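You operate a simulated robot arm through the tools that you are given. There is no shell and no other tool. Be economical: measure what you need, move in short steps, check, and stop when the job is done.

The job below is to be done with a simulated robot arm. You get a single attempt, and the scene is never put back.

JOB
Give the brown cup two shots of soup and snap on the brown lid.
Fine: slide back to the middle, cup back in its spot in the holder, no spill. Set down upright: what you pick out.

Only the result counts: the job must be done as asked and must still hold three seconds after the hand-in. Knocking over, shifting, dropping, spilling or breaking anything else fails it. Lids that push on must go on centred and level and be pressed home; caps that screw on are set level and turned clockwise until they are tight.

ROBOT AND FRAMES
A 6-joint arm with a two-finger parallel gripper, fixed in place. Base frame: the origin is at the foot of the arm, x ahead of it, y to its left, z up; the work surface is at about z = 850. Lengths are in mm, angles in degrees, forces in N, time in s.
With the tool pointing down near the work surface it reaches from about 260 to 680 mm from the base axis. Its first joint turns from -66.0 to 66.0 degrees. Payload 2.9 kg.
Tool frame: the origin (TCP) lies between the finger pads and is the grasp point; the fingertips stand 30 mm ahead of it; z points along the fingers, y is the line along which they close. Largest opening 110 mm; finger width 20, thickness 10; the body of the gripper, 48 by 112 mm, starts 55 mm behind the TCP.
Orientation is told as [roll, pitch, yaw] about the base's x, y, z axes, in that order, counted from this pose: with the fingers straight down and closing along the base's y, the tool's x points along the base's -x, its y along +y and its z along -z.

CONTROLS
- The arm moves only by the tool step_arm. Its argument "series" is text: rows parted by semicolons, each of 7 numbers parted by spaces: the finger opening in mm, from 0 to 110, then the shift along the tool's x, y, z in units of 100 mm (1.0 is 100 mm), then the turn, a rotation vector about the tool's x, y, z in units of 45 degrees (1.0 is 45 degrees). In form: jaw x y z wx wy wz; .... A call has 1 to 10 rows; each row is the pose to reach, as a shift and turn from the pose commanded when the call began, along the tool's axes at that moment. A call with a number of a shift or a turn outside -1 to 1 is refused whole. A row lasts 0.2 s, in which the tool goes at most 50 mm and 8.6 degrees; a call with a longer step from one row to the next is refused whole, and so is a gripper value outside its range. Where a pose cannot be reached the arm comes as near as it can. A force on the tool above 70 N (or 10 N above the force at the start of the call, whichever is more), or a blocked arm, ends the call early, and 0.2 s more pass. The fingers move at their own pace (about 108 mm/s each) and stop on an object; they squeeze with about 37 N. The grip force told is the motor's: it shows also when the fingers shut on nothing. Time passes only in rows, and 0.2 s behind the last, so rows that repeat a pose let the fingers close. It gives the time, the measured TCP pose, the force on the tool (base axes), the opening and the grip force at its end, in the units of the frame above (readings bear some noise), with the torque about the TCP (base axes, N m) and any sound that the robot's microphone picked up.
- Cameras (640 x 400 px; columns grow to the right, rows downward): "scene" is fixed at [101, 462.6, 1392.5]; the picture's right is [-0.42, -0.91, 0.00], its down [-0.45, 0.21, -0.87] and it looks along [0.79, -0.37, -0.50] (base axes); focal length 214 px, centre (320, 200). "wrist" rides on the gripper at [72, 17, -103] in the tool frame; the picture's right is [-0.23, 0.97, 0.00], its down [-0.76, -0.18, -0.62] and it looks along [-0.61, -0.14, 0.78] (tool axes); focal length 222 px, centre (320, 200). There is no depth. A picture from a camera that has moved, and an enlarged one, comes with that camera's place and axes in the base frame and with its lens.
- capture(camera): a new picture of that camera. It takes no simulated time.
- close_up(camera, box): a new picture of the part [left, top, right, bottom] of that camera's present view, enlarged. It takes no simulated time.
- close_job(): hands the job in; it is judged then, once.

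Work in short steps. Places have to be worked out from the pictures, the camera data and where the tool is seen: move nearer, look again, correct. Check each grasp and each placing, and mend what went wrong. You have 120 turns and 64 pictures in all, those below and enlarged ones among them. Open the gripper and draw the arm clear of the work before you hand the job in, unless the task says otherwise; then end with one line.

The tools are called after ">>>" as name(argument=value, ...) on one line, values as JSON. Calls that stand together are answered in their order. step_arm: Moves the arm, as the interface text tells. Its arguments: {"type":"object","properties":{"series":{"type":"string"}},"required":["series"]} The other tools are called the same way: capture (camera) takes a picture; close_up (camera, box) takes an enlarged picture of a part of a camera's view; close_job () hands the job in.

At the start:

```text
time_s: 0.0
ee_pos: [251.2, 296.2, 1279.9]
ee_rot: [0.0, 0.0, 0.0]
contact_force: [0.2, -1.2, 0.3]
wrist_torque: [-0.01, 0.0, 0.0]
grip_width: 109.7
gripper_force: 0.1
```

scene: 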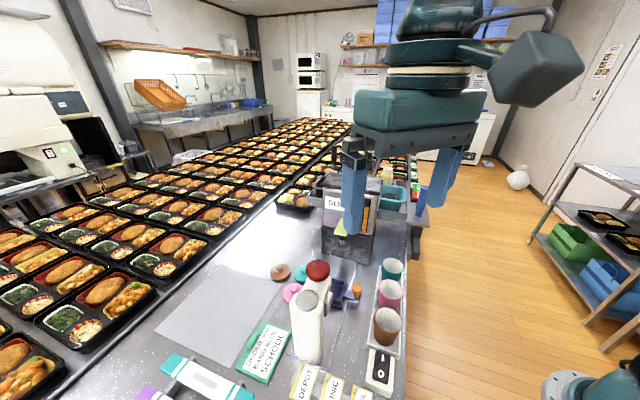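
wrist: 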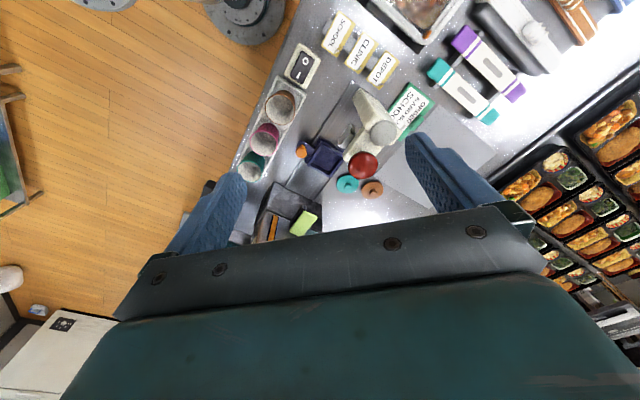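

I'll look closer at the dispenser area, cups and lids from both cameras.

>>> close_up(camera="scene", box=[230, 160, 440, 400])

>>> close_up(camera="wrist", box=[220, 20, 460, 250])

```text
1.67 times, centred on (335, 280) of scene
camera zoom: at [101.0, 462.6, 1392.5], right [-0.42, -0.91, 0.0], down [-0.45, 0.21, -0.87], along [0.79, -0.37, -0.5], focal length 358 px, centre (295, 67)
```

zoom: 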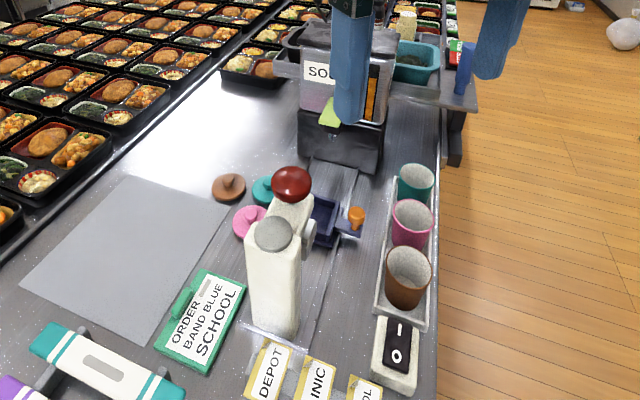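

```text
1.74 times, centred on (340, 135) of wrist
camera zoom: at [178.3, 312.4, 1386.0], right [0.23, 0.97, 0.0], down [0.76, -0.18, 0.62], along [0.61, -0.14, -0.78], focal length 386 px, centre (285, 313)
```

zoom: 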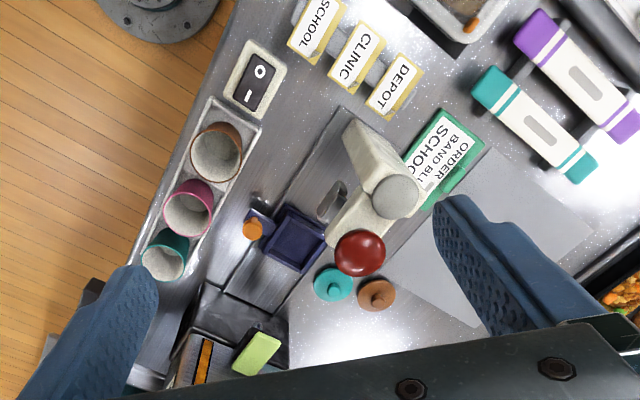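

The arm hides the soup machine from the scene camera. I shift the tool to -y to clear the view.

>>> step_arm(series="110 0 -0.5 0 0 0 0; 110 0 -1 0 0 0 0")

>>> step_arm(series="110 0 -0.5 0.2 0 0 0; 110 0 -1 0.4 0 0 0")

>>> close_up(camera="scene", box=[250, 160, 430, 272])

>>> capture(camera="wrist")

```text
time_s: 0.6
ee_pos: [249.8, 195.3, 1278.9]
ee_rot: [0.0, 0.0, 0.1]
contact_force: [-0.5, -0.1, 0.5]
wrist_torque: [0.01, 0.01, -0.02]
grip_width: 110.0
gripper_force: 0.0
```

```text
refused: row 1 steps farther than a row can; nothing moved
```

```text
3.56 times, centred on (340, 216) of scene
camera zoom: at [101.0, 462.6, 1392.5], right [-0.42, -0.91, 0.0], down [-0.45, 0.21, -0.87], along [0.79, -0.37, -0.5], focal length 763 px, centre (249, 143)
```

zoom: 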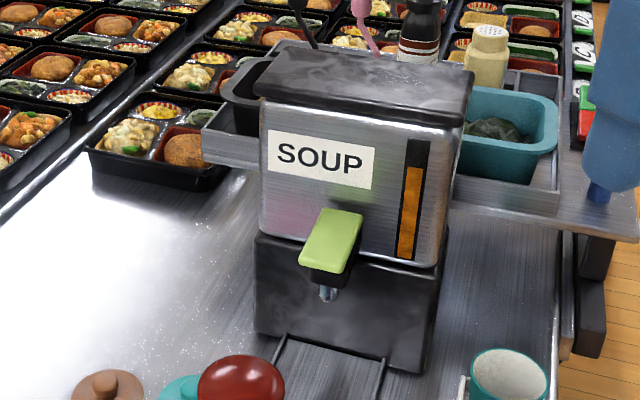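

```text
58 pictures are left
camera wrist: at [177.6, 211.6, 1383.9], right [0.23, 0.97, 0.0], down [0.76, -0.18, 0.62], along [0.61, -0.14, -0.78], focal length 222 px, centre (320, 200)
```

wrist: 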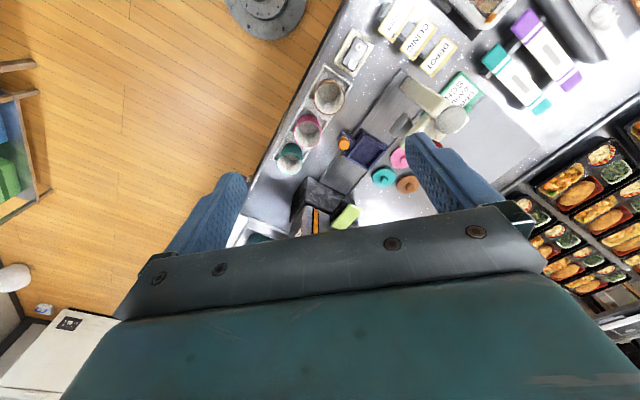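

Soup machine: lime lever over a spout, with a slide track leading beneath. Next I inspect the white tower, slide and cup rack in detail.

>>> close_up(camera="scene", box=[260, 250, 420, 350])

>>> close_up(camera="wrist", box=[270, 20, 470, 240])

```text
4.00 times, centred on (340, 300) of scene
camera zoom: at [101.0, 462.6, 1392.5], right [-0.42, -0.91, 0.0], down [-0.45, 0.21, -0.87], along [0.79, -0.37, -0.5], focal length 858 px, centre (240, -200)
```

zoom: 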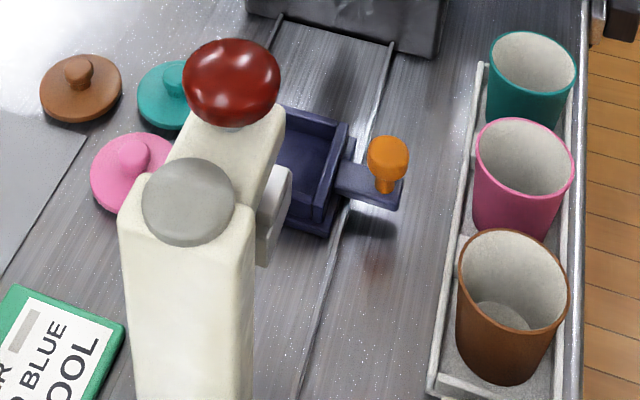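

```text
1.82 times, centred on (370, 130) of wrist
camera zoom: at [177.6, 211.6, 1383.9], right [0.23, 0.97, 0.0], down [0.76, -0.18, 0.62], along [0.61, -0.14, -0.78], focal length 404 px, centre (229, 327)
```

zoom: 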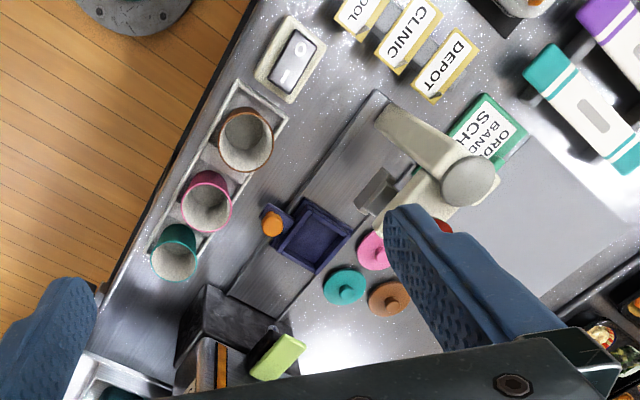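

Things are laid out along a line rotated about -43° in the base frame: tower ~(340,378), tray ~(445,260), brown cup ~(288,212). I yaw the tool to match that line, move above the cup and look.

>>> step_arm(series="110 -0.08 0.04 0.2 0 0 0.19; 110 -0.16 0.08 0.4 0 0 0.38; 110 -0.24 0.12 0.6 0 0 0.57; 110 -0.32 0.16 0.8 0 0 0.76; 110 -0.4 0.2 1.0 0 0 0.95")

>>> capture(camera="wrist")

```text
time_s: 1.8
ee_pos: [290.9, 216.8, 1181.2]
ee_rot: [0.0, 0.0, -43.0]
contact_force: [0.4, -0.7, -0.3]
wrist_torque: [-0.01, 0.01, 0.02]
grip_width: 110.5
gripper_force: 0.0
```

```text
55 pictures are left
camera wrist: at [248.9, 277.9, 1286.3], right [0.83, 0.56, 0.0], down [0.44, -0.65, 0.62], along [0.35, -0.52, -0.78], focal length 222 px, centre (320, 200)
```

wrist: 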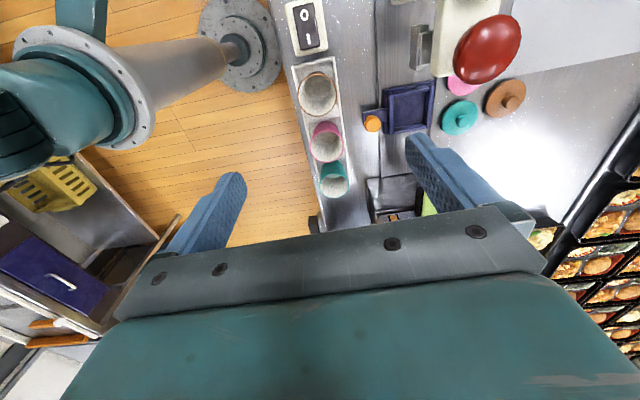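

I zoom in on this view to measure cups, tray, and angles.

>>> close_up(camera="wrist", box=[270, 0, 540, 220])

```text
1.82 times, centred on (405, 110) of wrist
camera zoom: at [248.9, 277.9, 1286.3], right [0.83, 0.56, 0.0], down [0.44, -0.65, 0.62], along [0.35, -0.52, -0.78], focal length 404 px, centre (166, 364)
```

zoom: 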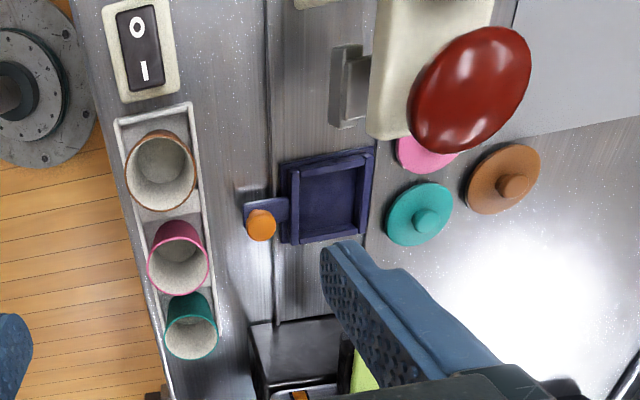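

Rail angle measures ≈ -44.5°, brown cup rim ≈ (291,208,933). I fine-tune the yaw, come over the cup and descend 100 mm.

>>> step_arm(series="110 -0.03 -0.03 0.4 0 0 0.02; 110 -0.06 -0.06 0.8 0 0 0.033; 110 -0.06 -0.06 1.0 0 0 0.033")

>>> capture(camera="wrist")

>>> close_up(camera="scene", box=[300, 230, 460, 360])

```text
time_s: 2.6
ee_pos: [291.2, 206.0, 1080.9]
ee_rot: [0.0, 0.0, -44.2]
contact_force: [0.1, 1.3, 0.1]
wrist_torque: [0.03, 0.02, 0.02]
grip_width: 109.8
gripper_force: 0.1
```

```text
53 pictures are left
camera wrist: at [251.2, 269.3, 1185.0], right [0.84, 0.54, 0.0], down [0.42, -0.66, 0.62], along [0.34, -0.52, -0.78], focal length 222 px, centre (320, 200)
```

wrist: 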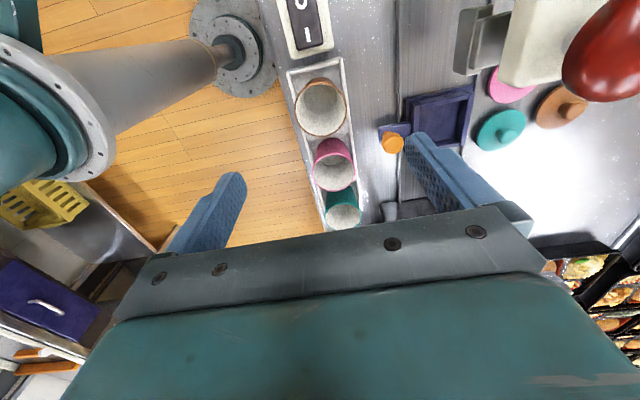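

```text
3.08 times, centred on (380, 295) of scene
camera zoom: at [101.0, 462.6, 1392.5], right [-0.42, -0.91, 0.0], down [-0.45, 0.21, -0.87], along [0.79, -0.37, -0.5], focal length 660 px, centre (135, -92)
```

zoom: 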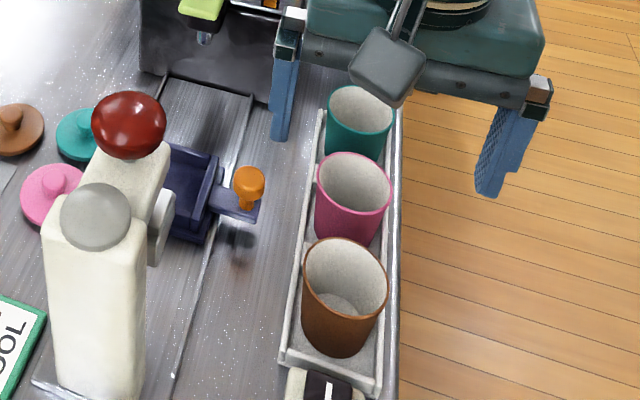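

Brown cup ≈ (291,209.5), rim z≈928, Ø≈57. I descend around it with open fingers.

>>> step_arm(series="110 0.02 0.025 0.4 0 0 0; 110 0.02 0.025 0.8 0 0 0; 110 0.02 0.025 1.0 0 0 0")

>>> capture(camera="wrist")

>>> close_up(camera="scene", box=[300, 230, 460, 360])

```text
time_s: 3.4
ee_pos: [292.8, 212.7, 981.5]
ee_rot: [0.1, 0.0, -44.2]
contact_force: [-1.4, 0.9, -0.3]
wrist_torque: [-0.03, 0.0, -0.02]
grip_width: 110.3
gripper_force: 0.0
```

```text
51 pictures are left
camera wrist: at [252.4, 274.6, 1086.7], right [0.84, 0.54, 0.0], down [0.42, -0.66, 0.62], along [0.34, -0.52, -0.78], focal length 222 px, centre (320, 200)
```

wrist: 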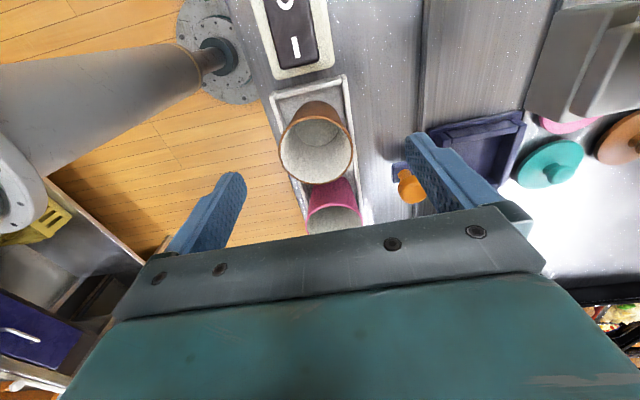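

```text
3.08 times, centred on (380, 295) of scene
camera zoom: at [101.0, 462.6, 1392.5], right [-0.42, -0.91, 0.0], down [-0.45, 0.21, -0.87], along [0.79, -0.37, -0.5], focal length 660 px, centre (135, -92)
```

zoom: 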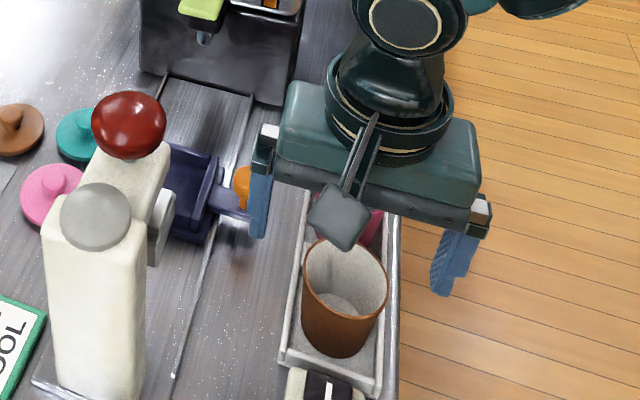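

Cup is confirmed near (291,211). I go down to TCP z≈913 and close.

>>> step_arm(series="110 0 -0.01 0.4 0 0 0; 110 0 -0.015 0.68 0 0 0; 110 0 -0.015 0.68 0 0 0")

>>> close_up(camera="scene", box=[300, 230, 460, 360])

```text
time_s: 4.2
ee_pos: [291.0, 210.0, 914.3]
ee_rot: [0.0, 0.1, -44.2]
contact_force: [0.1, -0.2, 0.1]
wrist_torque: [-0.02, 0.0, 0.05]
grip_width: 109.9
gripper_force: 0.0
```

```text
3.08 times, centred on (380, 295) of scene
camera zoom: at [101.0, 462.6, 1392.5], right [-0.42, -0.91, 0.0], down [-0.45, 0.21, -0.87], along [0.79, -0.37, -0.5], focal length 660 px, centre (135, -92)
```

zoom: 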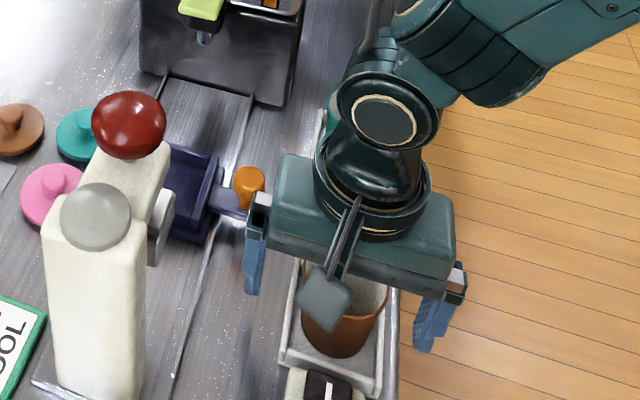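

The fingers straddle the cup clear of the rack walls; I close the gripper and wait.

>>> step_arm(series="50 0 0 0 0 0 0; 50 0 0 0 0 0 0; 40 0 0 0 0 0 0; 40 0 0 0 0 0 0")

```text
time_s: 5.2
ee_pos: [290.4, 210.2, 912.5]
ee_rot: [0.0, 0.0, -44.1]
contact_force: [-0.4, -0.5, 0.3]
wrist_torque: [0.01, 0.04, -0.01]
grip_width: 58.4
gripper_force: 37.3
```

Grip holds at 58.4 mm. I lift straight up 90 mm.

>>> step_arm(series="40 0 0 -0.1 0 0 0; 40 0 0 -0.3 0 0 0; 40 0 0 -0.6 0 0 0; 40 0 0 -0.95 0 0 0; 40 0 0 -0.95 0 0 0")

>>> capture(camera="wrist")

>>> close_up(camera="scene", box=[270, 170, 430, 350])

```text
time_s: 6.4
ee_pos: [291.4, 210.2, 1008.7]
ee_rot: [0.0, 0.0, -44.1]
contact_force: [0.2, 0.8, -0.5]
wrist_torque: [0.02, 0.0, 0.04]
grip_width: 58.1
gripper_force: 37.8
```

```text
48 pictures are left
camera wrist: at [250.5, 273.2, 1113.2], right [0.84, 0.54, 0.0], down [0.42, -0.66, 0.62], along [0.34, -0.52, -0.78], focal length 222 px, centre (320, 200)
```

wrist: 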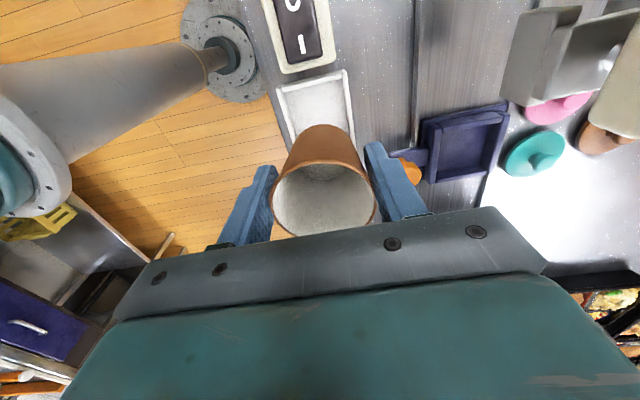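

```text
2.22 times, centred on (350, 260) of scene
camera zoom: at [101.0, 462.6, 1392.5], right [-0.42, -0.91, 0.0], down [-0.45, 0.21, -0.87], along [0.79, -0.37, -0.5], focal length 477 px, centre (253, 67)
```

zoom: 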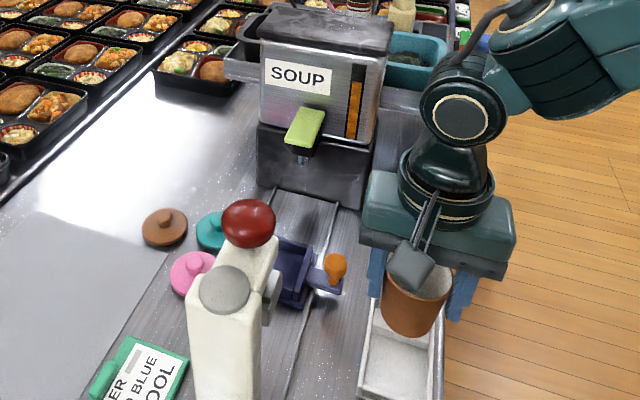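

Cup lifted cleanly. I raise 35 mm and yaw 45°, then another 45° while moving toward the tray, so the camera stays clear of the tower.

>>> step_arm(series="40 0 0 -0.06 0 0 -0.17; 40 0 0 -0.12 0 0 -0.34; 40 0 0 -0.18 0 0 -0.51; 40 0 0 -0.24 0 0 -0.68; 40 0 0 -0.3 0 0 -0.85; 40 0 0 -0.35 0 0 -1.0")

>>> step_arm(series="40 -0.15 0.04 0 0 0 -0.17; 40 -0.3 0.08 0 0 0 -0.34; 40 -0.45 0.12 0 0 0 -0.51; 40 -0.6 0.16 0 0 0 -0.68; 40 -0.75 0.2 0 0 0 -0.85; 40 -0.85 0.25 0 0 0 -1.0")

>>> capture(camera="wrist")

```text
time_s: 7.8
ee_pos: [291.7, 209.9, 1043.9]
ee_rot: [0.0, 0.0, 0.8]
contact_force: [0.4, 0.4, 0.3]
wrist_torque: [0.0, -0.03, 0.03]
grip_width: 58.2
gripper_force: 37.0
```

```text
time_s: 9.2
ee_pos: [376.0, 236.5, 1043.2]
ee_rot: [-0.1, -0.1, 45.9]
contact_force: [0.4, 0.3, -1.0]
wrist_torque: [0.02, 0.03, 0.01]
grip_width: 58.2
gripper_force: 36.7
```

```text
46 pictures are left
camera wrist: at [312.8, 195.6, 1148.3], right [-0.54, 0.84, 0.0], down [0.66, 0.42, 0.62], along [0.52, 0.34, -0.78], focal length 222 px, centre (320, 200)
```

wrist: 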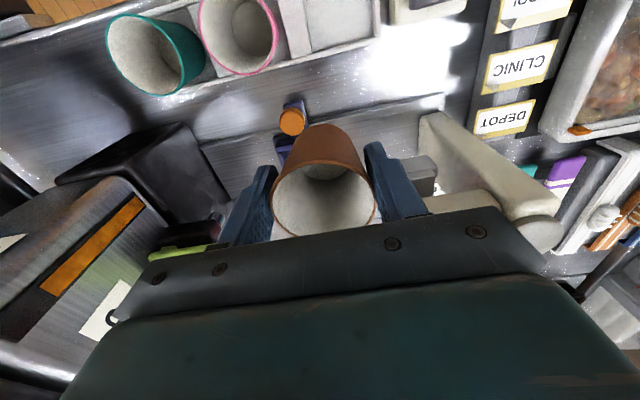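

The cup hides the tray in the wrist view, so I use a sharp scene close-up of the tray.

>>> close_up(camera="scene", box=[300, 255, 380, 315])

>>> close_up(camera="wrist", box=[200, 80, 440, 250])

```text
6.67 times, centred on (340, 285) of scene
camera zoom: at [101.0, 462.6, 1392.5], right [-0.42, -0.91, 0.0], down [-0.45, 0.21, -0.87], along [0.79, -0.37, -0.5], focal length 1430 px, centre (187, -367)
```

zoom: 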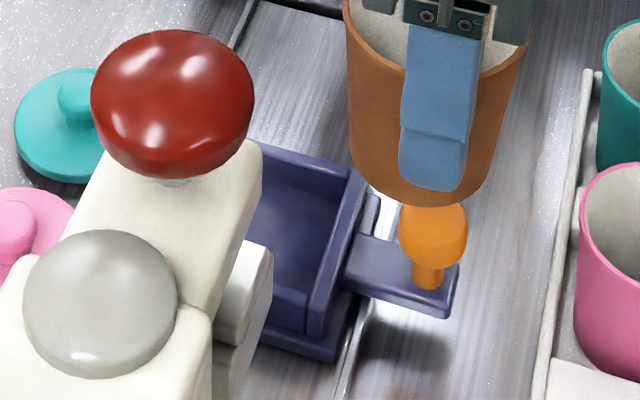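

```text
2.35 times, centred on (320, 165) of wrist
camera zoom: at [312.8, 195.6, 1148.3], right [-0.54, 0.84, 0.0], down [0.66, 0.42, 0.62], along [0.52, 0.34, -0.78], focal length 523 px, centre (320, 282)
```

zoom: 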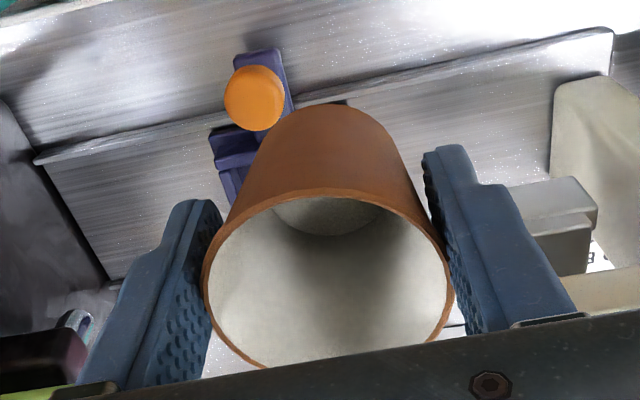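

Estimate: tray centre ≈ (447,267), rim ≈ 880, but I want confirmation. I shift sideways so the cup doesn't hide the tray in the wrist view.

>>> step_arm(series="40 0.1 0.4 0 0 0 0; 40 0.2 0.8 0 0 0 0; 40 0.2 0.8 0 0 0 0")

>>> close_up(camera="wrist", box=[100, 40, 340, 250])

```text
time_s: 10.0
ee_pos: [302.2, 276.4, 1042.3]
ee_rot: [0.1, -0.1, 45.9]
contact_force: [0.1, 0.6, 0.1]
wrist_torque: [-0.01, 0.0, -0.02]
grip_width: 58.3
gripper_force: 36.5
```

```text
1.90 times, centred on (220, 145) of wrist
camera zoom: at [240.1, 236.7, 1147.7], right [-0.54, 0.84, 0.0], down [0.66, 0.42, 0.62], along [0.53, 0.34, -0.78], focal length 423 px, centre (510, 305)
```

zoom: 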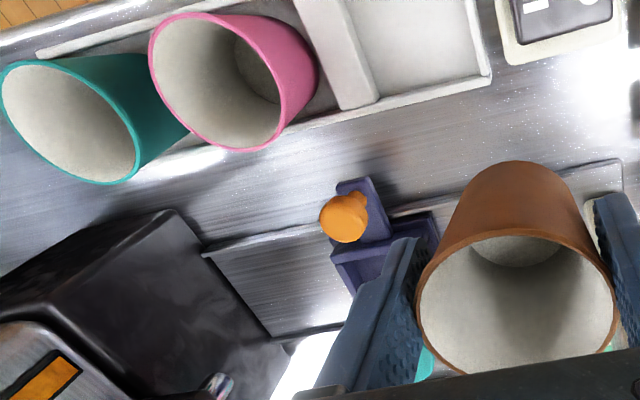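

Tray near-wall corners agree with the scene estimate: centre ≈ (446,268), outer size ~82 mm. I move along the rack direction first (clear of tower), then over the tray.

>>> step_arm(series="40 0 -0.4 0 0 0 0; 40 0 -0.8 0 0 0 0; 40 0 -1.0 0 0 0 0; 40 -0.4 -1.0 0 0 0 0; 40 -0.8 -1.0 0 0 0 0; 40 -0.8 -1.0 0 0 0 0")

```text
time_s: 11.4
ee_pos: [429.2, 264.6, 1043.5]
ee_rot: [0.0, 0.0, 45.9]
contact_force: [1.5, 0.8, -1.3]
wrist_torque: [-0.03, -0.01, -0.02]
grip_width: 58.2
gripper_force: 37.3
```

Now fine alignment over the tray and a 70 mm descent, then check with both cameras.

>>> step_arm(series="40 -0.14 -0.097 0 0 0 0; 40 -0.14 -0.097 0.3 0 0 0; 40 -0.14 -0.097 0.7 0 0 0; 40 -0.14 -0.097 0.7 0 0 0")

>>> close_up(camera="scene", box=[280, 220, 400, 315])

>>> capture(camera="wrist")

```text
time_s: 12.4
ee_pos: [448.5, 267.1, 972.5]
ee_rot: [0.0, 0.0, 45.9]
contact_force: [0.2, -0.9, -0.3]
wrist_torque: [-0.04, 0.01, -0.02]
grip_width: 58.3
gripper_force: 36.8
```

```text
4.21 times, centred on (340, 268) of scene
camera zoom: at [101.0, 462.6, 1392.5], right [-0.42, -0.91, 0.0], down [-0.45, 0.21, -0.87], along [0.79, -0.37, -0.5], focal length 903 px, centre (236, -84)
```

zoom: 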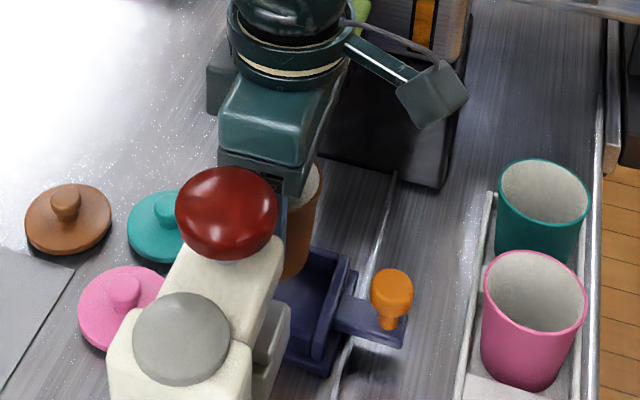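

```text
41 pictures are left
camera wrist: at [385.5, 227.3, 1078.2], right [-0.54, 0.84, 0.0], down [0.66, 0.42, 0.62], along [0.52, 0.34, -0.78], focal length 222 px, centre (320, 200)
```

wrist: 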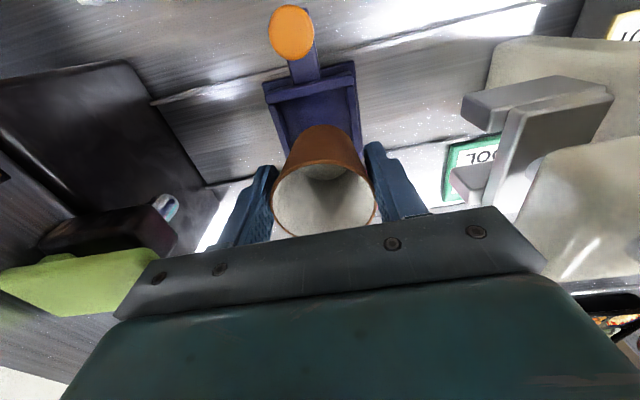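

Cup is aligned over the tray (a≈131, b≈503 in track coordinates). I descend to z≈930 and read force.

>>> step_arm(series="40 0 0 0.2 0 0 0; 40 0 0 0.35 0 0 0; 40 0 0 0.42 0 0 0; 40 0 0 0.42 0 0 0")

>>> capture(camera="wrist")

```text
time_s: 13.4
ee_pos: [448.3, 268.8, 935.8]
ee_rot: [-0.1, -0.6, 45.8]
contact_force: [-4.5, -3.7, 38.2]
wrist_torque: [0.5, -0.53, -0.04]
grip_width: 58.4
gripper_force: 36.9
```

```text
40 pictures are left
camera wrist: at [385.2, 228.1, 1039.6], right [-0.54, 0.84, 0.0], down [0.65, 0.42, 0.63], along [0.53, 0.34, -0.78], focal length 222 px, centre (320, 200)
```

wrist: 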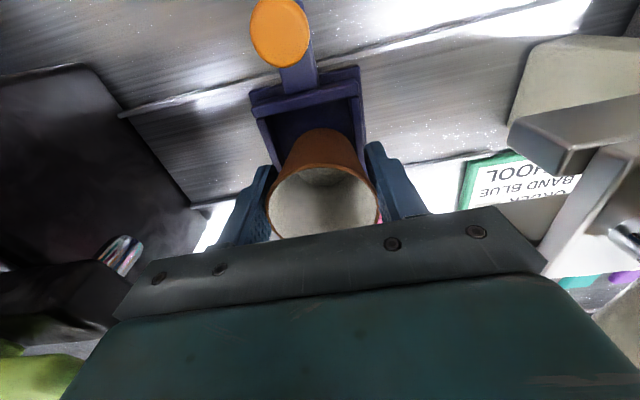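

Contact 38 N at z=936 with torque showing the far edge of the cup (e2 side) resting on the far wall. I lift 10 mm, shift 6 mm toward the near wall and lower again.

>>> step_arm(series="40 0 0 -0.15 0 0 0; 40 0.06 0 -0.15 0 0 0; 40 0.06 0 -0.15 0 0 0; 40 0.06 0 -0.05 0 0 0; 40 0.06 0 -0.02 0 0 0; 40 0.06 0 -0.02 0 0 0")

```text
time_s: 14.8
ee_pos: [444.5, 263.7, 932.9]
ee_rot: [-0.1, 0.0, 45.8]
contact_force: [0.6, -0.7, 0.2]
wrist_torque: [0.0, 0.02, -0.02]
grip_width: 58.2
gripper_force: 36.9
```

Now at 933 with no force: it's inside the pocket. I continue down gently.

>>> step_arm(series="40 0 0 0.03 0 0 0; 40 0 0 0.06 0 0 0; 40 0 0 0.06 0 0 0")

```text
time_s: 15.6
ee_pos: [443.3, 263.2, 927.8]
ee_rot: [0.0, 0.0, 45.7]
contact_force: [0.0, -1.3, 0.6]
wrist_torque: [0.01, 0.01, 0.01]
grip_width: 58.0
gripper_force: 36.6
```

>>> step_arm(series="40 0 0 0.03 0 0 0; 40 0 0 0.05 0 0 0; 40 0 0 0.05 0 0 0")

>>> close_up(camera="wrist", box=[210, 0, 440, 250])

```text
time_s: 16.4
ee_pos: [444.7, 263.9, 920.9]
ee_rot: [0.0, -0.1, 45.7]
contact_force: [0.0, -0.1, -0.6]
wrist_torque: [0.01, 0.01, 0.03]
grip_width: 57.9
gripper_force: 36.9
```

```text
1.60 times, centred on (325, 125) of wrist
camera zoom: at [381.6, 223.1, 1026.8], right [-0.54, 0.84, 0.0], down [0.66, 0.42, 0.62], along [0.52, 0.34, -0.78], focal length 355 px, centre (312, 320)
```

zoom: 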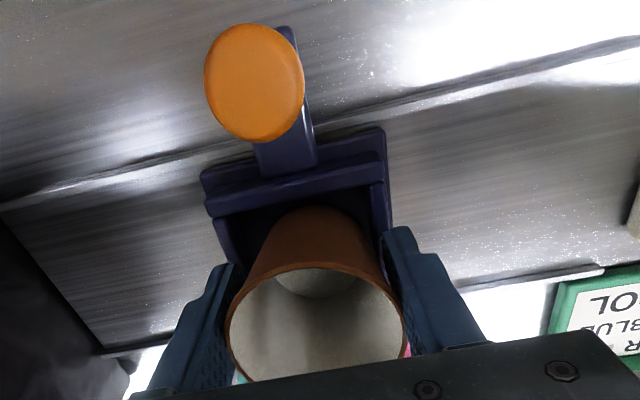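

Still free; continuing down in small steps.

>>> step_arm(series="40 0 0 0.02 0 0 0; 40 0 0 0.04 0 0 0; 40 0 0 0.04 0 0 0")

```text
time_s: 17.2
ee_pos: [443.9, 263.9, 919.1]
ee_rot: [-0.1, -0.1, 45.8]
contact_force: [-0.8, -1.8, 17.7]
wrist_torque: [-0.31, 0.18, 0.0]
grip_width: 58.2
gripper_force: 37.6
```

Contact of 18 N at z≈919, plausibly the tray floor (6 mm above the rack floor). I relax 1 mm and open the fingers narrowly, then look.

>>> step_arm(series="40 0 0 -0.01 0 0 0; 62 0 0 -0.01 0 0 0; 75 0 0 -0.01 0 0 0; 75 0 0 -0.01 0 0 0")

>>> close_up(camera="wrist", box=[210, 0, 440, 250])

```text
time_s: 18.2
ee_pos: [443.6, 264.4, 917.2]
ee_rot: [0.1, 0.0, 45.8]
contact_force: [0.1, -0.1, -0.2]
wrist_torque: [0.02, 0.01, -0.04]
grip_width: 75.0
gripper_force: 0.1
```

```text
1.60 times, centred on (325, 125) of wrist
camera zoom: at [381.1, 223.6, 1023.4], right [-0.54, 0.84, 0.0], down [0.66, 0.42, 0.62], along [0.52, 0.34, -0.78], focal length 355 px, centre (312, 320)
```

zoom: 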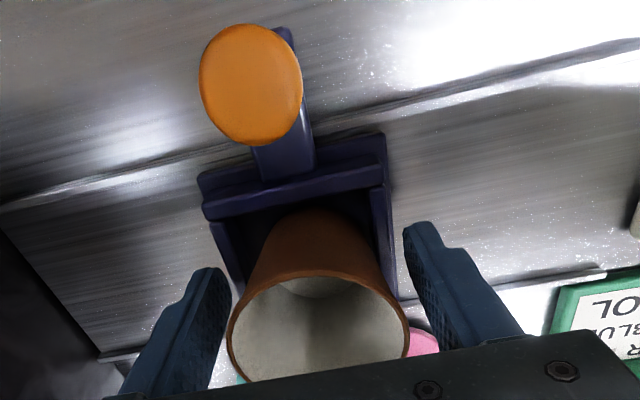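

The cup stands in the pocket. I raise straight up and look.

>>> step_arm(series="75 0 0 -0.2 0 0 0; 75 0 0 -0.6 0 0 0; 75 0 0 -1 0 0 0; 75 0 0 -1 0 0 0")

>>> step_arm(series="75 0.4 0 -0.15 0 0 0; 75 0.8 0 -0.3 0 0 0; 75 0.9 0 -0.3 0 0 0; 75 0.9 0 -0.3 0 0 0")

>>> capture(camera="wrist")

>>> close_up(camera="scene", box=[270, 180, 430, 330])

```text
time_s: 19.2
ee_pos: [442.2, 264.0, 1016.6]
ee_rot: [0.0, 0.0, 45.8]
contact_force: [0.6, -0.1, -0.7]
wrist_torque: [-0.03, 0.01, -0.01]
grip_width: 75.1
gripper_force: 0.0
```

```text
time_s: 20.2
ee_pos: [379.3, 200.3, 1050.3]
ee_rot: [0.1, 0.1, 45.8]
contact_force: [-0.1, 0.7, 0.9]
wrist_torque: [0.01, 0.0, 0.0]
grip_width: 74.9
gripper_force: 0.0
```

```text
37 pictures are left
camera wrist: at [317.0, 159.3, 1154.5], right [-0.54, 0.84, 0.0], down [0.66, 0.42, 0.62], along [0.52, 0.34, -0.78], focal length 222 px, centre (320, 200)
```

wrist: 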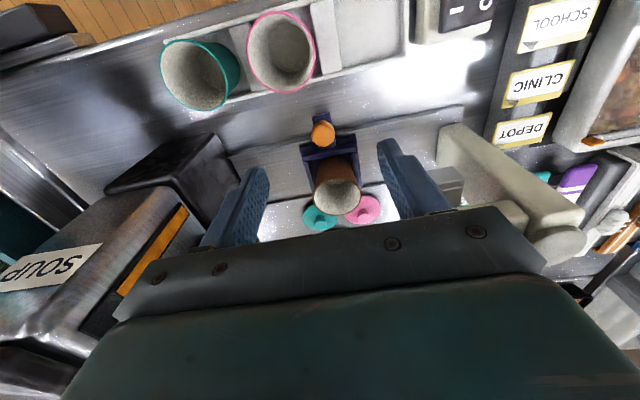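

```text
2.67 times, centred on (350, 255) of scene
camera zoom: at [101.0, 462.6, 1392.5], right [-0.42, -0.91, 0.0], down [-0.45, 0.21, -0.87], along [0.79, -0.37, -0.5], focal length 572 px, centre (240, 53)
```

zoom: 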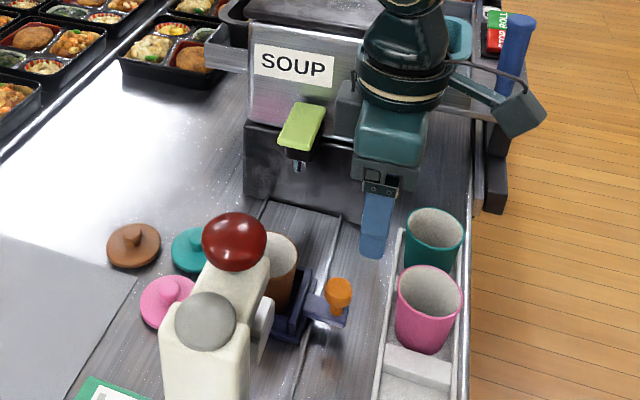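

Cup sits upright in the tray. Knob located ≈ (393,216,914); soup spout ≈ (510,198,975), so travel ≈ +96 mm along the track. I yaw back to -44.5° so the gripper body stays clear of the machine when sliding.

>>> step_arm(series="42 0 0 0 0 0 0.17; 42 0 0 0 0 0 0.34; 42 0 0 0 0 0 0.51; 42 0 0 0 0 0 0.68; 42 0 0 0 0 0 0.85; 42 0 0 0 0 0 1.0")

>>> step_arm(series="42 0 0 0 0 0 0.17; 42 0 0 0 0 0 0.34; 42 0 0 0 0 0 0.51; 42 0 0 0 0 0 0.68; 42 0 0 0 0 0 0.85; 42 0 0 0 0 0 1.0; 42 0 0 0 0 0 1.0")

>>> close_up(camera="wrist", box=[220, 40, 460, 230])

```text
time_s: 21.6
ee_pos: [380.7, 200.5, 1048.8]
ee_rot: [-0.1, 0.0, 0.7]
contact_force: [1.3, 0.3, -0.5]
wrist_torque: [0.01, 0.0, -0.06]
grip_width: 41.9
gripper_force: 0.1
```

```text
time_s: 23.2
ee_pos: [382.9, 198.6, 1047.9]
ee_rot: [0.0, -0.1, -44.4]
contact_force: [-0.7, 0.4, 0.3]
wrist_torque: [0.0, -0.02, 0.0]
grip_width: 42.0
gripper_force: 0.0
```

```text
2.11 times, centred on (340, 135) of wrist
camera zoom: at [341.4, 261.9, 1153.4], right [0.84, 0.54, 0.0], down [0.42, -0.66, 0.62], along [0.34, -0.52, -0.78], focal length 468 px, centre (278, 337)
```

zoom: 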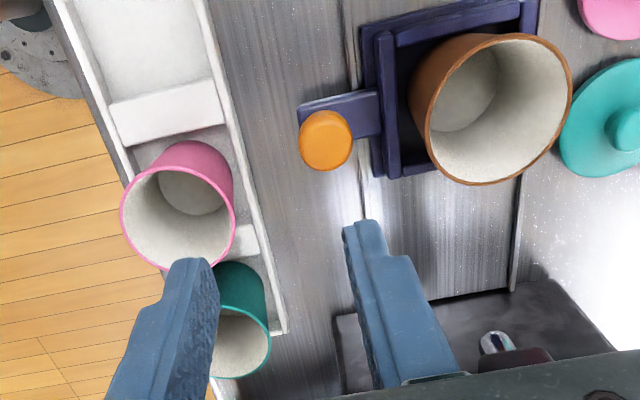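

Knob refined to ≈ (396,218). I align over it and descend to z≈955.

>>> step_arm(series="42 0.03 0.227 0 0 0 0; 42 0.03 0.227 0.4 0 0 0; 42 0.03 0.227 0.8 0 0 0; 42 0.03 0.227 0.93 0 0 0; 42 0.03 0.227 0.93 0 0 0")

>>> close_up(camera="wrist", box=[220, 60, 440, 230])

>>> close_up(camera="scene", box=[290, 230, 410, 320])

```text
time_s: 24.4
ee_pos: [394.5, 217.3, 954.7]
ee_rot: [0.0, 0.1, -44.1]
contact_force: [0.3, 1.0, 0.3]
wrist_torque: [0.01, -0.01, 0.01]
grip_width: 42.2
gripper_force: 0.0
```

```text
2.35 times, centred on (330, 145) of wrist
camera zoom: at [354.5, 279.3, 1059.2], right [0.84, 0.54, 0.0], down [0.42, -0.66, 0.62], along [0.34, -0.52, -0.78], focal length 523 px, centre (296, 329)
```

zoom: 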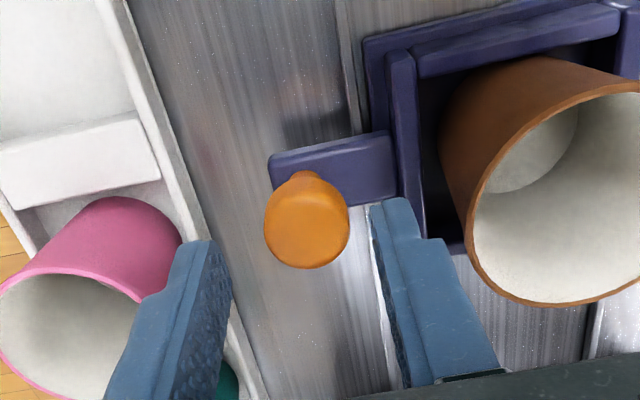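

```text
4.44 times, centred on (350, 275) of scene
camera zoom: at [101.0, 462.6, 1392.5], right [-0.42, -0.91, 0.0], down [-0.45, 0.21, -0.87], along [0.79, -0.37, -0.5], focal length 953 px, centre (187, -133)
```

zoom: 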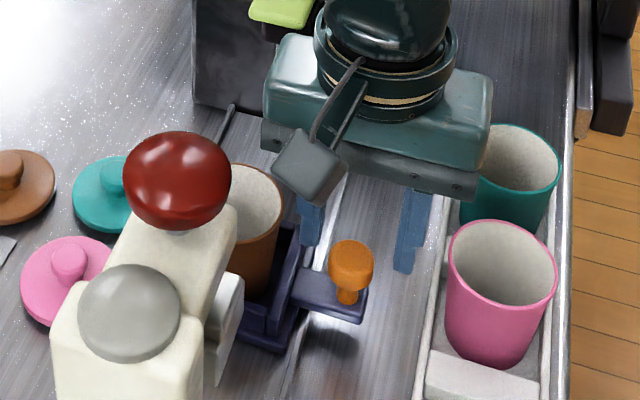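

Well aligned; shift 3 mm and descend to z≈928, then close on the knob.

>>> step_arm(series="42 0 0.03 0.1 0 0 0; 42 0 0.03 0.27 0 0 0; 42 0 0.03 0.27 0 0 0; 22 0 0.03 0.27 0 0 0; 18 0 0.03 0.27 0 0 0; 18 0 0.03 0.27 0 0 0")

>>> close_up(camera="scene", box=[290, 230, 410, 320])

```text
time_s: 25.8
ee_pos: [397.1, 217.9, 927.0]
ee_rot: [-0.2, 0.0, -44.1]
contact_force: [-7.9, -7.8, 1.4]
wrist_torque: [-0.23, 0.15, -0.04]
grip_width: 25.9
gripper_force: 45.2
```

```text
4.44 times, centred on (350, 275) of scene
camera zoom: at [100.8, 462.4, 1392.6], right [-0.42, -0.91, 0.0], down [-0.45, 0.21, -0.87], along [0.79, -0.37, -0.5], focal length 953 px, centre (187, -133)
```

zoom: 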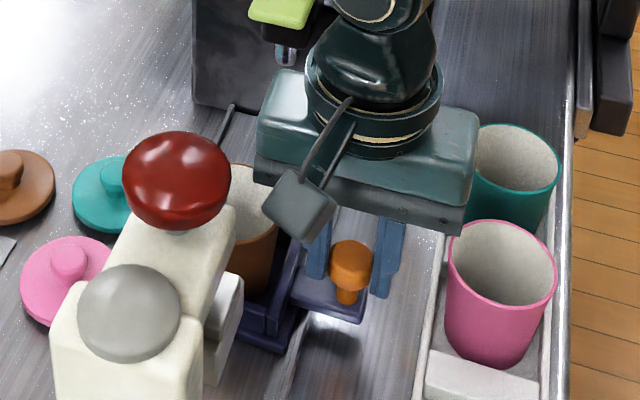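

Knob gripped (25.9 mm). I slide gently 50 mm toward the machine.

>>> step_arm(series="18 0 -0.02 0 0 0 0; 18 -0.04 -0.02 0 0 0 0; 18 -0.1 -0.02 0 0 0 0; 18 -0.17 -0.02 0 0 0 0; 18 -0.25 -0.02 0 0 0 0; 18 -0.33 -0.02 0 0 0 0; 18 -0.41 -0.02 0 0 0 0; 18 -0.47 -0.02 0 0 0 0; 18 -0.5 -0.02 0 0 0 0")

>>> capture(camera="wrist")

```text
time_s: 27.8
ee_pos: [428.4, 185.6, 929.0]
ee_rot: [-0.1, 0.3, -43.7]
contact_force: [-19.1, 20.9, -30.3]
wrist_torque: [-1.0, -2.98, 1.07]
grip_width: 26.1
gripper_force: 44.9
```

```text
31 pictures are left
camera wrist: at [388.7, 248.2, 1033.5], right [0.84, 0.55, 0.0], down [0.43, -0.66, 0.62], along [0.34, -0.52, -0.78], focal length 222 px, centre (320, 200)
```

wrist: 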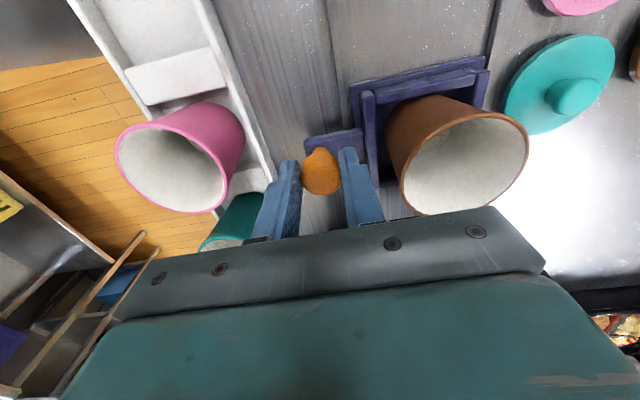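

The slide follows (a≈175) with ~28 N drag and some vertical pull. I lower 2 mm relative and continue the remaining ~45 mm.

>>> step_arm(series="18 -0.04 0 0.01 0 0 0; 18 -0.1 0 0.02 0 0 0; 18 -0.17 0 0.02 0 0 0; 18 -0.25 0 0.02 0 0 0; 18 -0.33 0 0.02 0 0 0; 18 -0.4 0 0.02 0 0 0; 18 -0.44 0 0.02 0 0 0")

>>> capture(camera="wrist")

>>> close_up(camera="scene", box=[290, 190, 410, 310])

```text
time_s: 28.4
ee_pos: [429.6, 185.8, 928.8]
ee_rot: [-0.2, 0.9, -42.3]
contact_force: [-14.7, 5.3, 9.6]
wrist_torque: [-0.57, -1.0, 0.76]
grip_width: 25.8
gripper_force: 44.6
stopped in row 2: the force on the tool passed its limit at 77 N (the readings are from after the stop); the commanded pose is now the measured one
```

```text
30 pictures are left
camera wrist: at [388.2, 246.3, 1034.4], right [0.82, 0.57, -0.01], down [0.45, -0.65, 0.61], along [0.34, -0.51, -0.79], focal length 222 px, centre (320, 200)
```

wrist: 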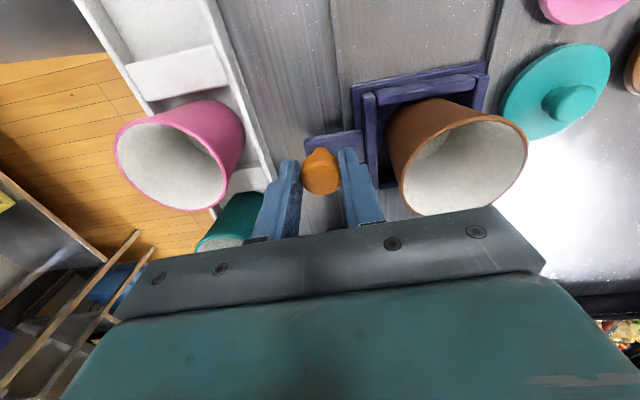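

```text
3.33 times, centred on (350, 250) of scene
camera zoom: at [100.5, 462.6, 1392.5], right [-0.42, -0.91, 0.0], down [-0.45, 0.21, -0.87], along [0.79, -0.37, -0.5], focal length 715 px, centre (220, 33)
```

zoom: 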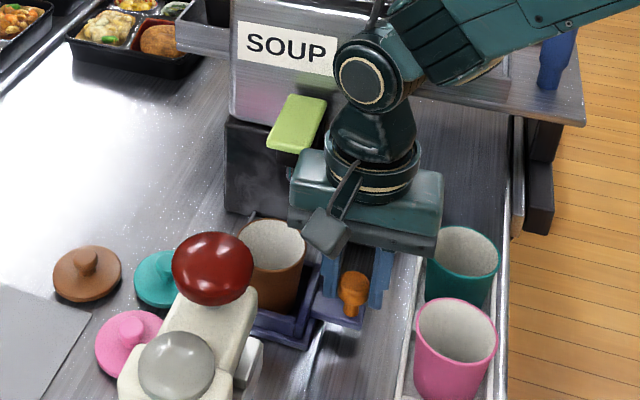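

The stop is likely the gripper body meeting the soup lever (lever tip computes to ≈(498,215,1015), a≈204). I release the knob, back off along -e1, then look.

>>> step_arm(series="42 0 0 0 0 0 0; 42 0 0 0 0 0 0; 42 0.1 0 0 0 0 0; 42 0.2 0 0 0 0 0; 42 0.2 0 0 0 0 0")

>>> close_up(camera="scene", box=[290, 180, 410, 300])

```text
time_s: 29.6
ee_pos: [415.1, 197.3, 927.6]
ee_rot: [-0.1, 0.6, -42.8]
contact_force: [0.3, -0.6, -0.2]
wrist_torque: [0.01, -0.03, 0.04]
grip_width: 42.0
gripper_force: 0.0
```

```text
3.33 times, centred on (350, 240) of scene
camera zoom: at [101.0, 462.6, 1392.5], right [-0.42, -0.91, 0.0], down [-0.45, 0.21, -0.87], along [0.79, -0.37, -0.5], focal length 715 px, centre (220, 67)
```

zoom: 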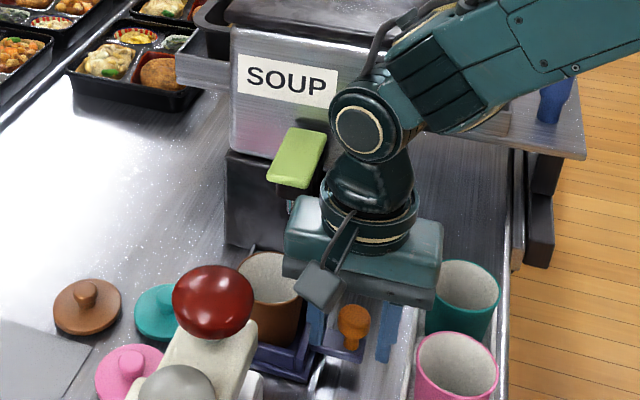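

Lever and cup unaffected. I rise 100 mm, then yaw back toward +45° and take up a push position.

>>> step_arm(series="42 0.03 0 -0.3 0 0 0; 42 0.03 0 -0.65 -0.009 -0.01 0; 20 0.03 0 -1.0 -0.009 -0.01 0; 0 0.03 0 -1.0 -0.009 -0.01 0")

>>> step_arm(series="0 0 0 0 0 0 -0.17; 0 0 0 0 0 0 -0.34; 0 0 0 0 0 0 -0.51; 0 0 0 0 0 0 -0.68; 0 0 0 0 0 0 -0.85; 0 0 0 0 0 0 -1.0")

>>> step_arm(series="0 0 0 0 0 0 -0.17; 0 0 0 0 0 0 -0.34; 0 0 0 0 0 0 -0.51; 0 0 0 0 0 0 -0.68; 0 0 0 0 0 0 -0.85; 0 0 0 0 0 0 -0.95; 0 0 0 0 0 0 -0.95")

>>> capture(camera="wrist")

```text
time_s: 30.6
ee_pos: [414.6, 202.1, 1028.5]
ee_rot: [0.3, 0.3, -42.6]
contact_force: [1.0, 0.3, -0.5]
wrist_torque: [-0.01, -0.01, -0.04]
grip_width: 0.0
gripper_force: 37.4
```

```text
time_s: 32.0
ee_pos: [416.0, 200.0, 1028.8]
ee_rot: [0.4, 0.1, 2.5]
contact_force: [0.4, -0.2, -0.9]
wrist_torque: [0.01, -0.04, 0.01]
grip_width: 0.0
gripper_force: 37.5
```

```text
time_s: 33.6
ee_pos: [415.0, 201.1, 1028.6]
ee_rot: [0.3, -0.3, 45.1]
contact_force: [-0.2, 0.7, 0.1]
wrist_torque: [0.01, -0.01, 0.01]
grip_width: 0.0
gripper_force: 37.0
```

```text
27 pictures are left
camera wrist: at [352.0, 159.8, 1133.4], right [-0.53, 0.85, 0.01], down [0.66, 0.41, 0.63], along [0.53, 0.34, -0.78], focal length 222 px, centre (320, 200)
```

wrist: 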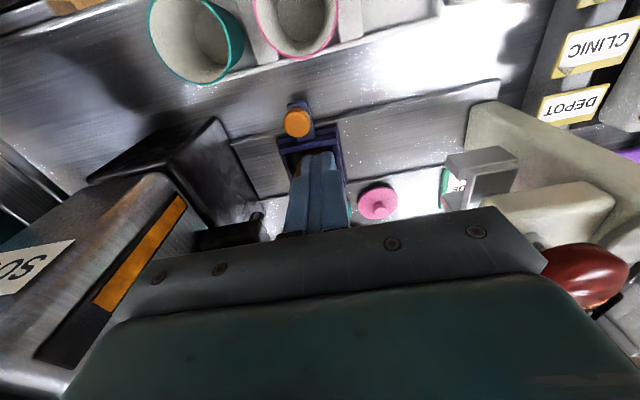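

Knob now ≈ (428,184). I descend with closed fingers to just behind it (tower side).

>>> step_arm(series="0 0.033 0.08 0.1 0 0 0; 0 0.033 0.08 0.5 0 0 0; 0 0.033 0.08 0.9 0 0 0; 0 0.033 0.08 1.0 0 0 0; 0 0.033 0.08 1.0 0 0 0")

>>> close_up(camera="wrist", box=[180, 60, 420, 230])

```text
time_s: 34.8
ee_pos: [407.1, 203.9, 928.1]
ee_rot: [0.3, -0.2, 45.2]
contact_force: [-0.8, -1.1, -0.8]
wrist_torque: [-0.03, 0.01, 0.0]
grip_width: 0.1
gripper_force: 37.3
```

```text
2.35 times, centred on (300, 145) of wrist
camera zoom: at [342.2, 163.7, 1033.2], right [-0.53, 0.85, 0.01], down [0.66, 0.41, 0.63], along [0.53, 0.34, -0.78], focal length 523 px, centre (367, 329)
```

zoom: 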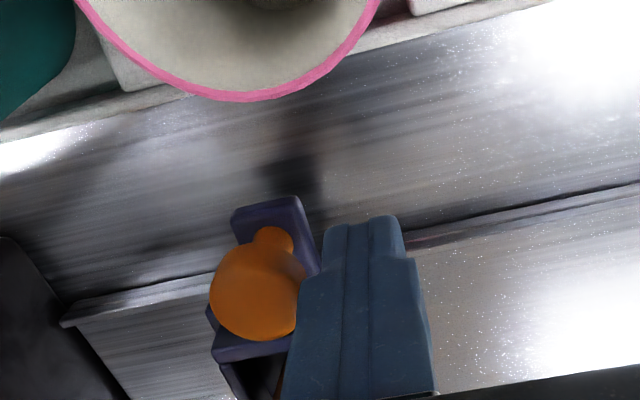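

Fingers sit just behind the knob. I push 40 mm along the track and check.

>>> step_arm(series="0 0 -0.04 0 0 0 0; 0 0 -0.08 0 0 0 0; 0 0 -0.14 0 0 0 0; 0 0 -0.21 0 0 0 0; 0 0 -0.28 0 0 0 0; 0 0 -0.34 0 0 0 0; 0 0 -0.38 0 0 0 0; 0 0 -0.4 0 0 0 0")

>>> capture(camera="wrist")

```text
time_s: 36.6
ee_pos: [435.3, 175.0, 927.8]
ee_rot: [0.4, -0.2, 45.1]
contact_force: [-0.3, 1.9, 1.0]
wrist_torque: [0.03, -0.04, -0.01]
grip_width: 0.0
gripper_force: 37.3
```

```text
25 pictures are left
camera wrist: at [371.6, 134.6, 1032.9], right [-0.53, 0.85, 0.01], down [0.66, 0.41, 0.63], along [0.53, 0.34, -0.78], focal length 222 px, centre (320, 200)
```

wrist: 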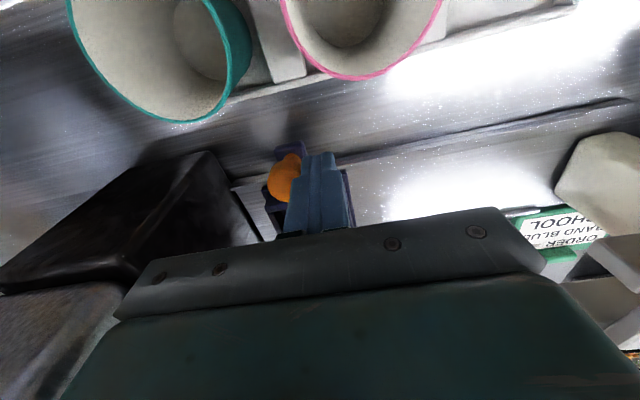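

Smooth with negligible drag; knob at a≈208. I push on in small steps, watching for a stop.

>>> step_arm(series="0 0 -0.04 0 0 0 0; 0 0 -0.08 0 0 0 0; 0 0 -0.11 0 0 0 0; 0 0 -0.14 0 0 0 0; 0 0 -0.14 0 0 0 0")

>>> close_up(camera="scene", box=[290, 190, 410, 290])

```text
time_s: 37.8
ee_pos: [446.3, 165.3, 927.5]
ee_rot: [0.3, -0.4, 45.1]
contact_force: [-0.8, -0.2, -0.9]
wrist_torque: [0.01, -0.01, -0.02]
grip_width: 0.1
gripper_force: 36.7
```

```text
4.00 times, centred on (350, 240) of scene
camera zoom: at [101.0, 462.6, 1392.5], right [-0.42, -0.91, 0.0], down [-0.45, 0.21, -0.87], along [0.79, -0.37, -0.5], focal length 858 px, centre (200, 40)
```

zoom: 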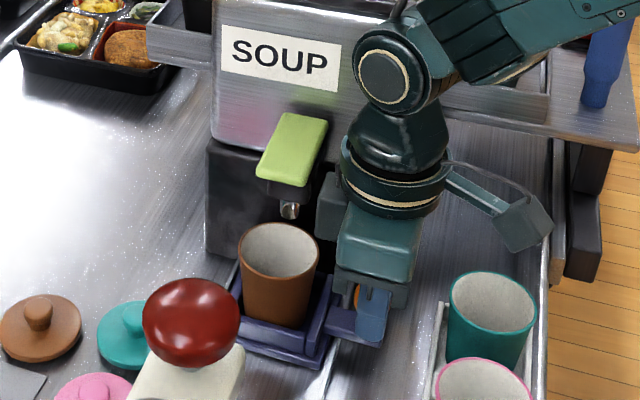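

Cup is nearly under the spout (cup a≈223; spout estimate 221–239). I push a little further, looking for an end stop.

>>> step_arm(series="0 0 -0.02 0 0 0 0; 0 0 -0.04 0 0 0 0; 0 0 -0.06 0 0 0 0; 0 0 -0.06 0 0 0 0")

```text
time_s: 38.8
ee_pos: [449.1, 161.3, 927.1]
ee_rot: [0.3, -0.3, 45.1]
contact_force: [-1.2, 0.4, 0.1]
wrist_torque: [-0.01, 0.01, -0.01]
grip_width: 0.0
gripper_force: 36.9
```

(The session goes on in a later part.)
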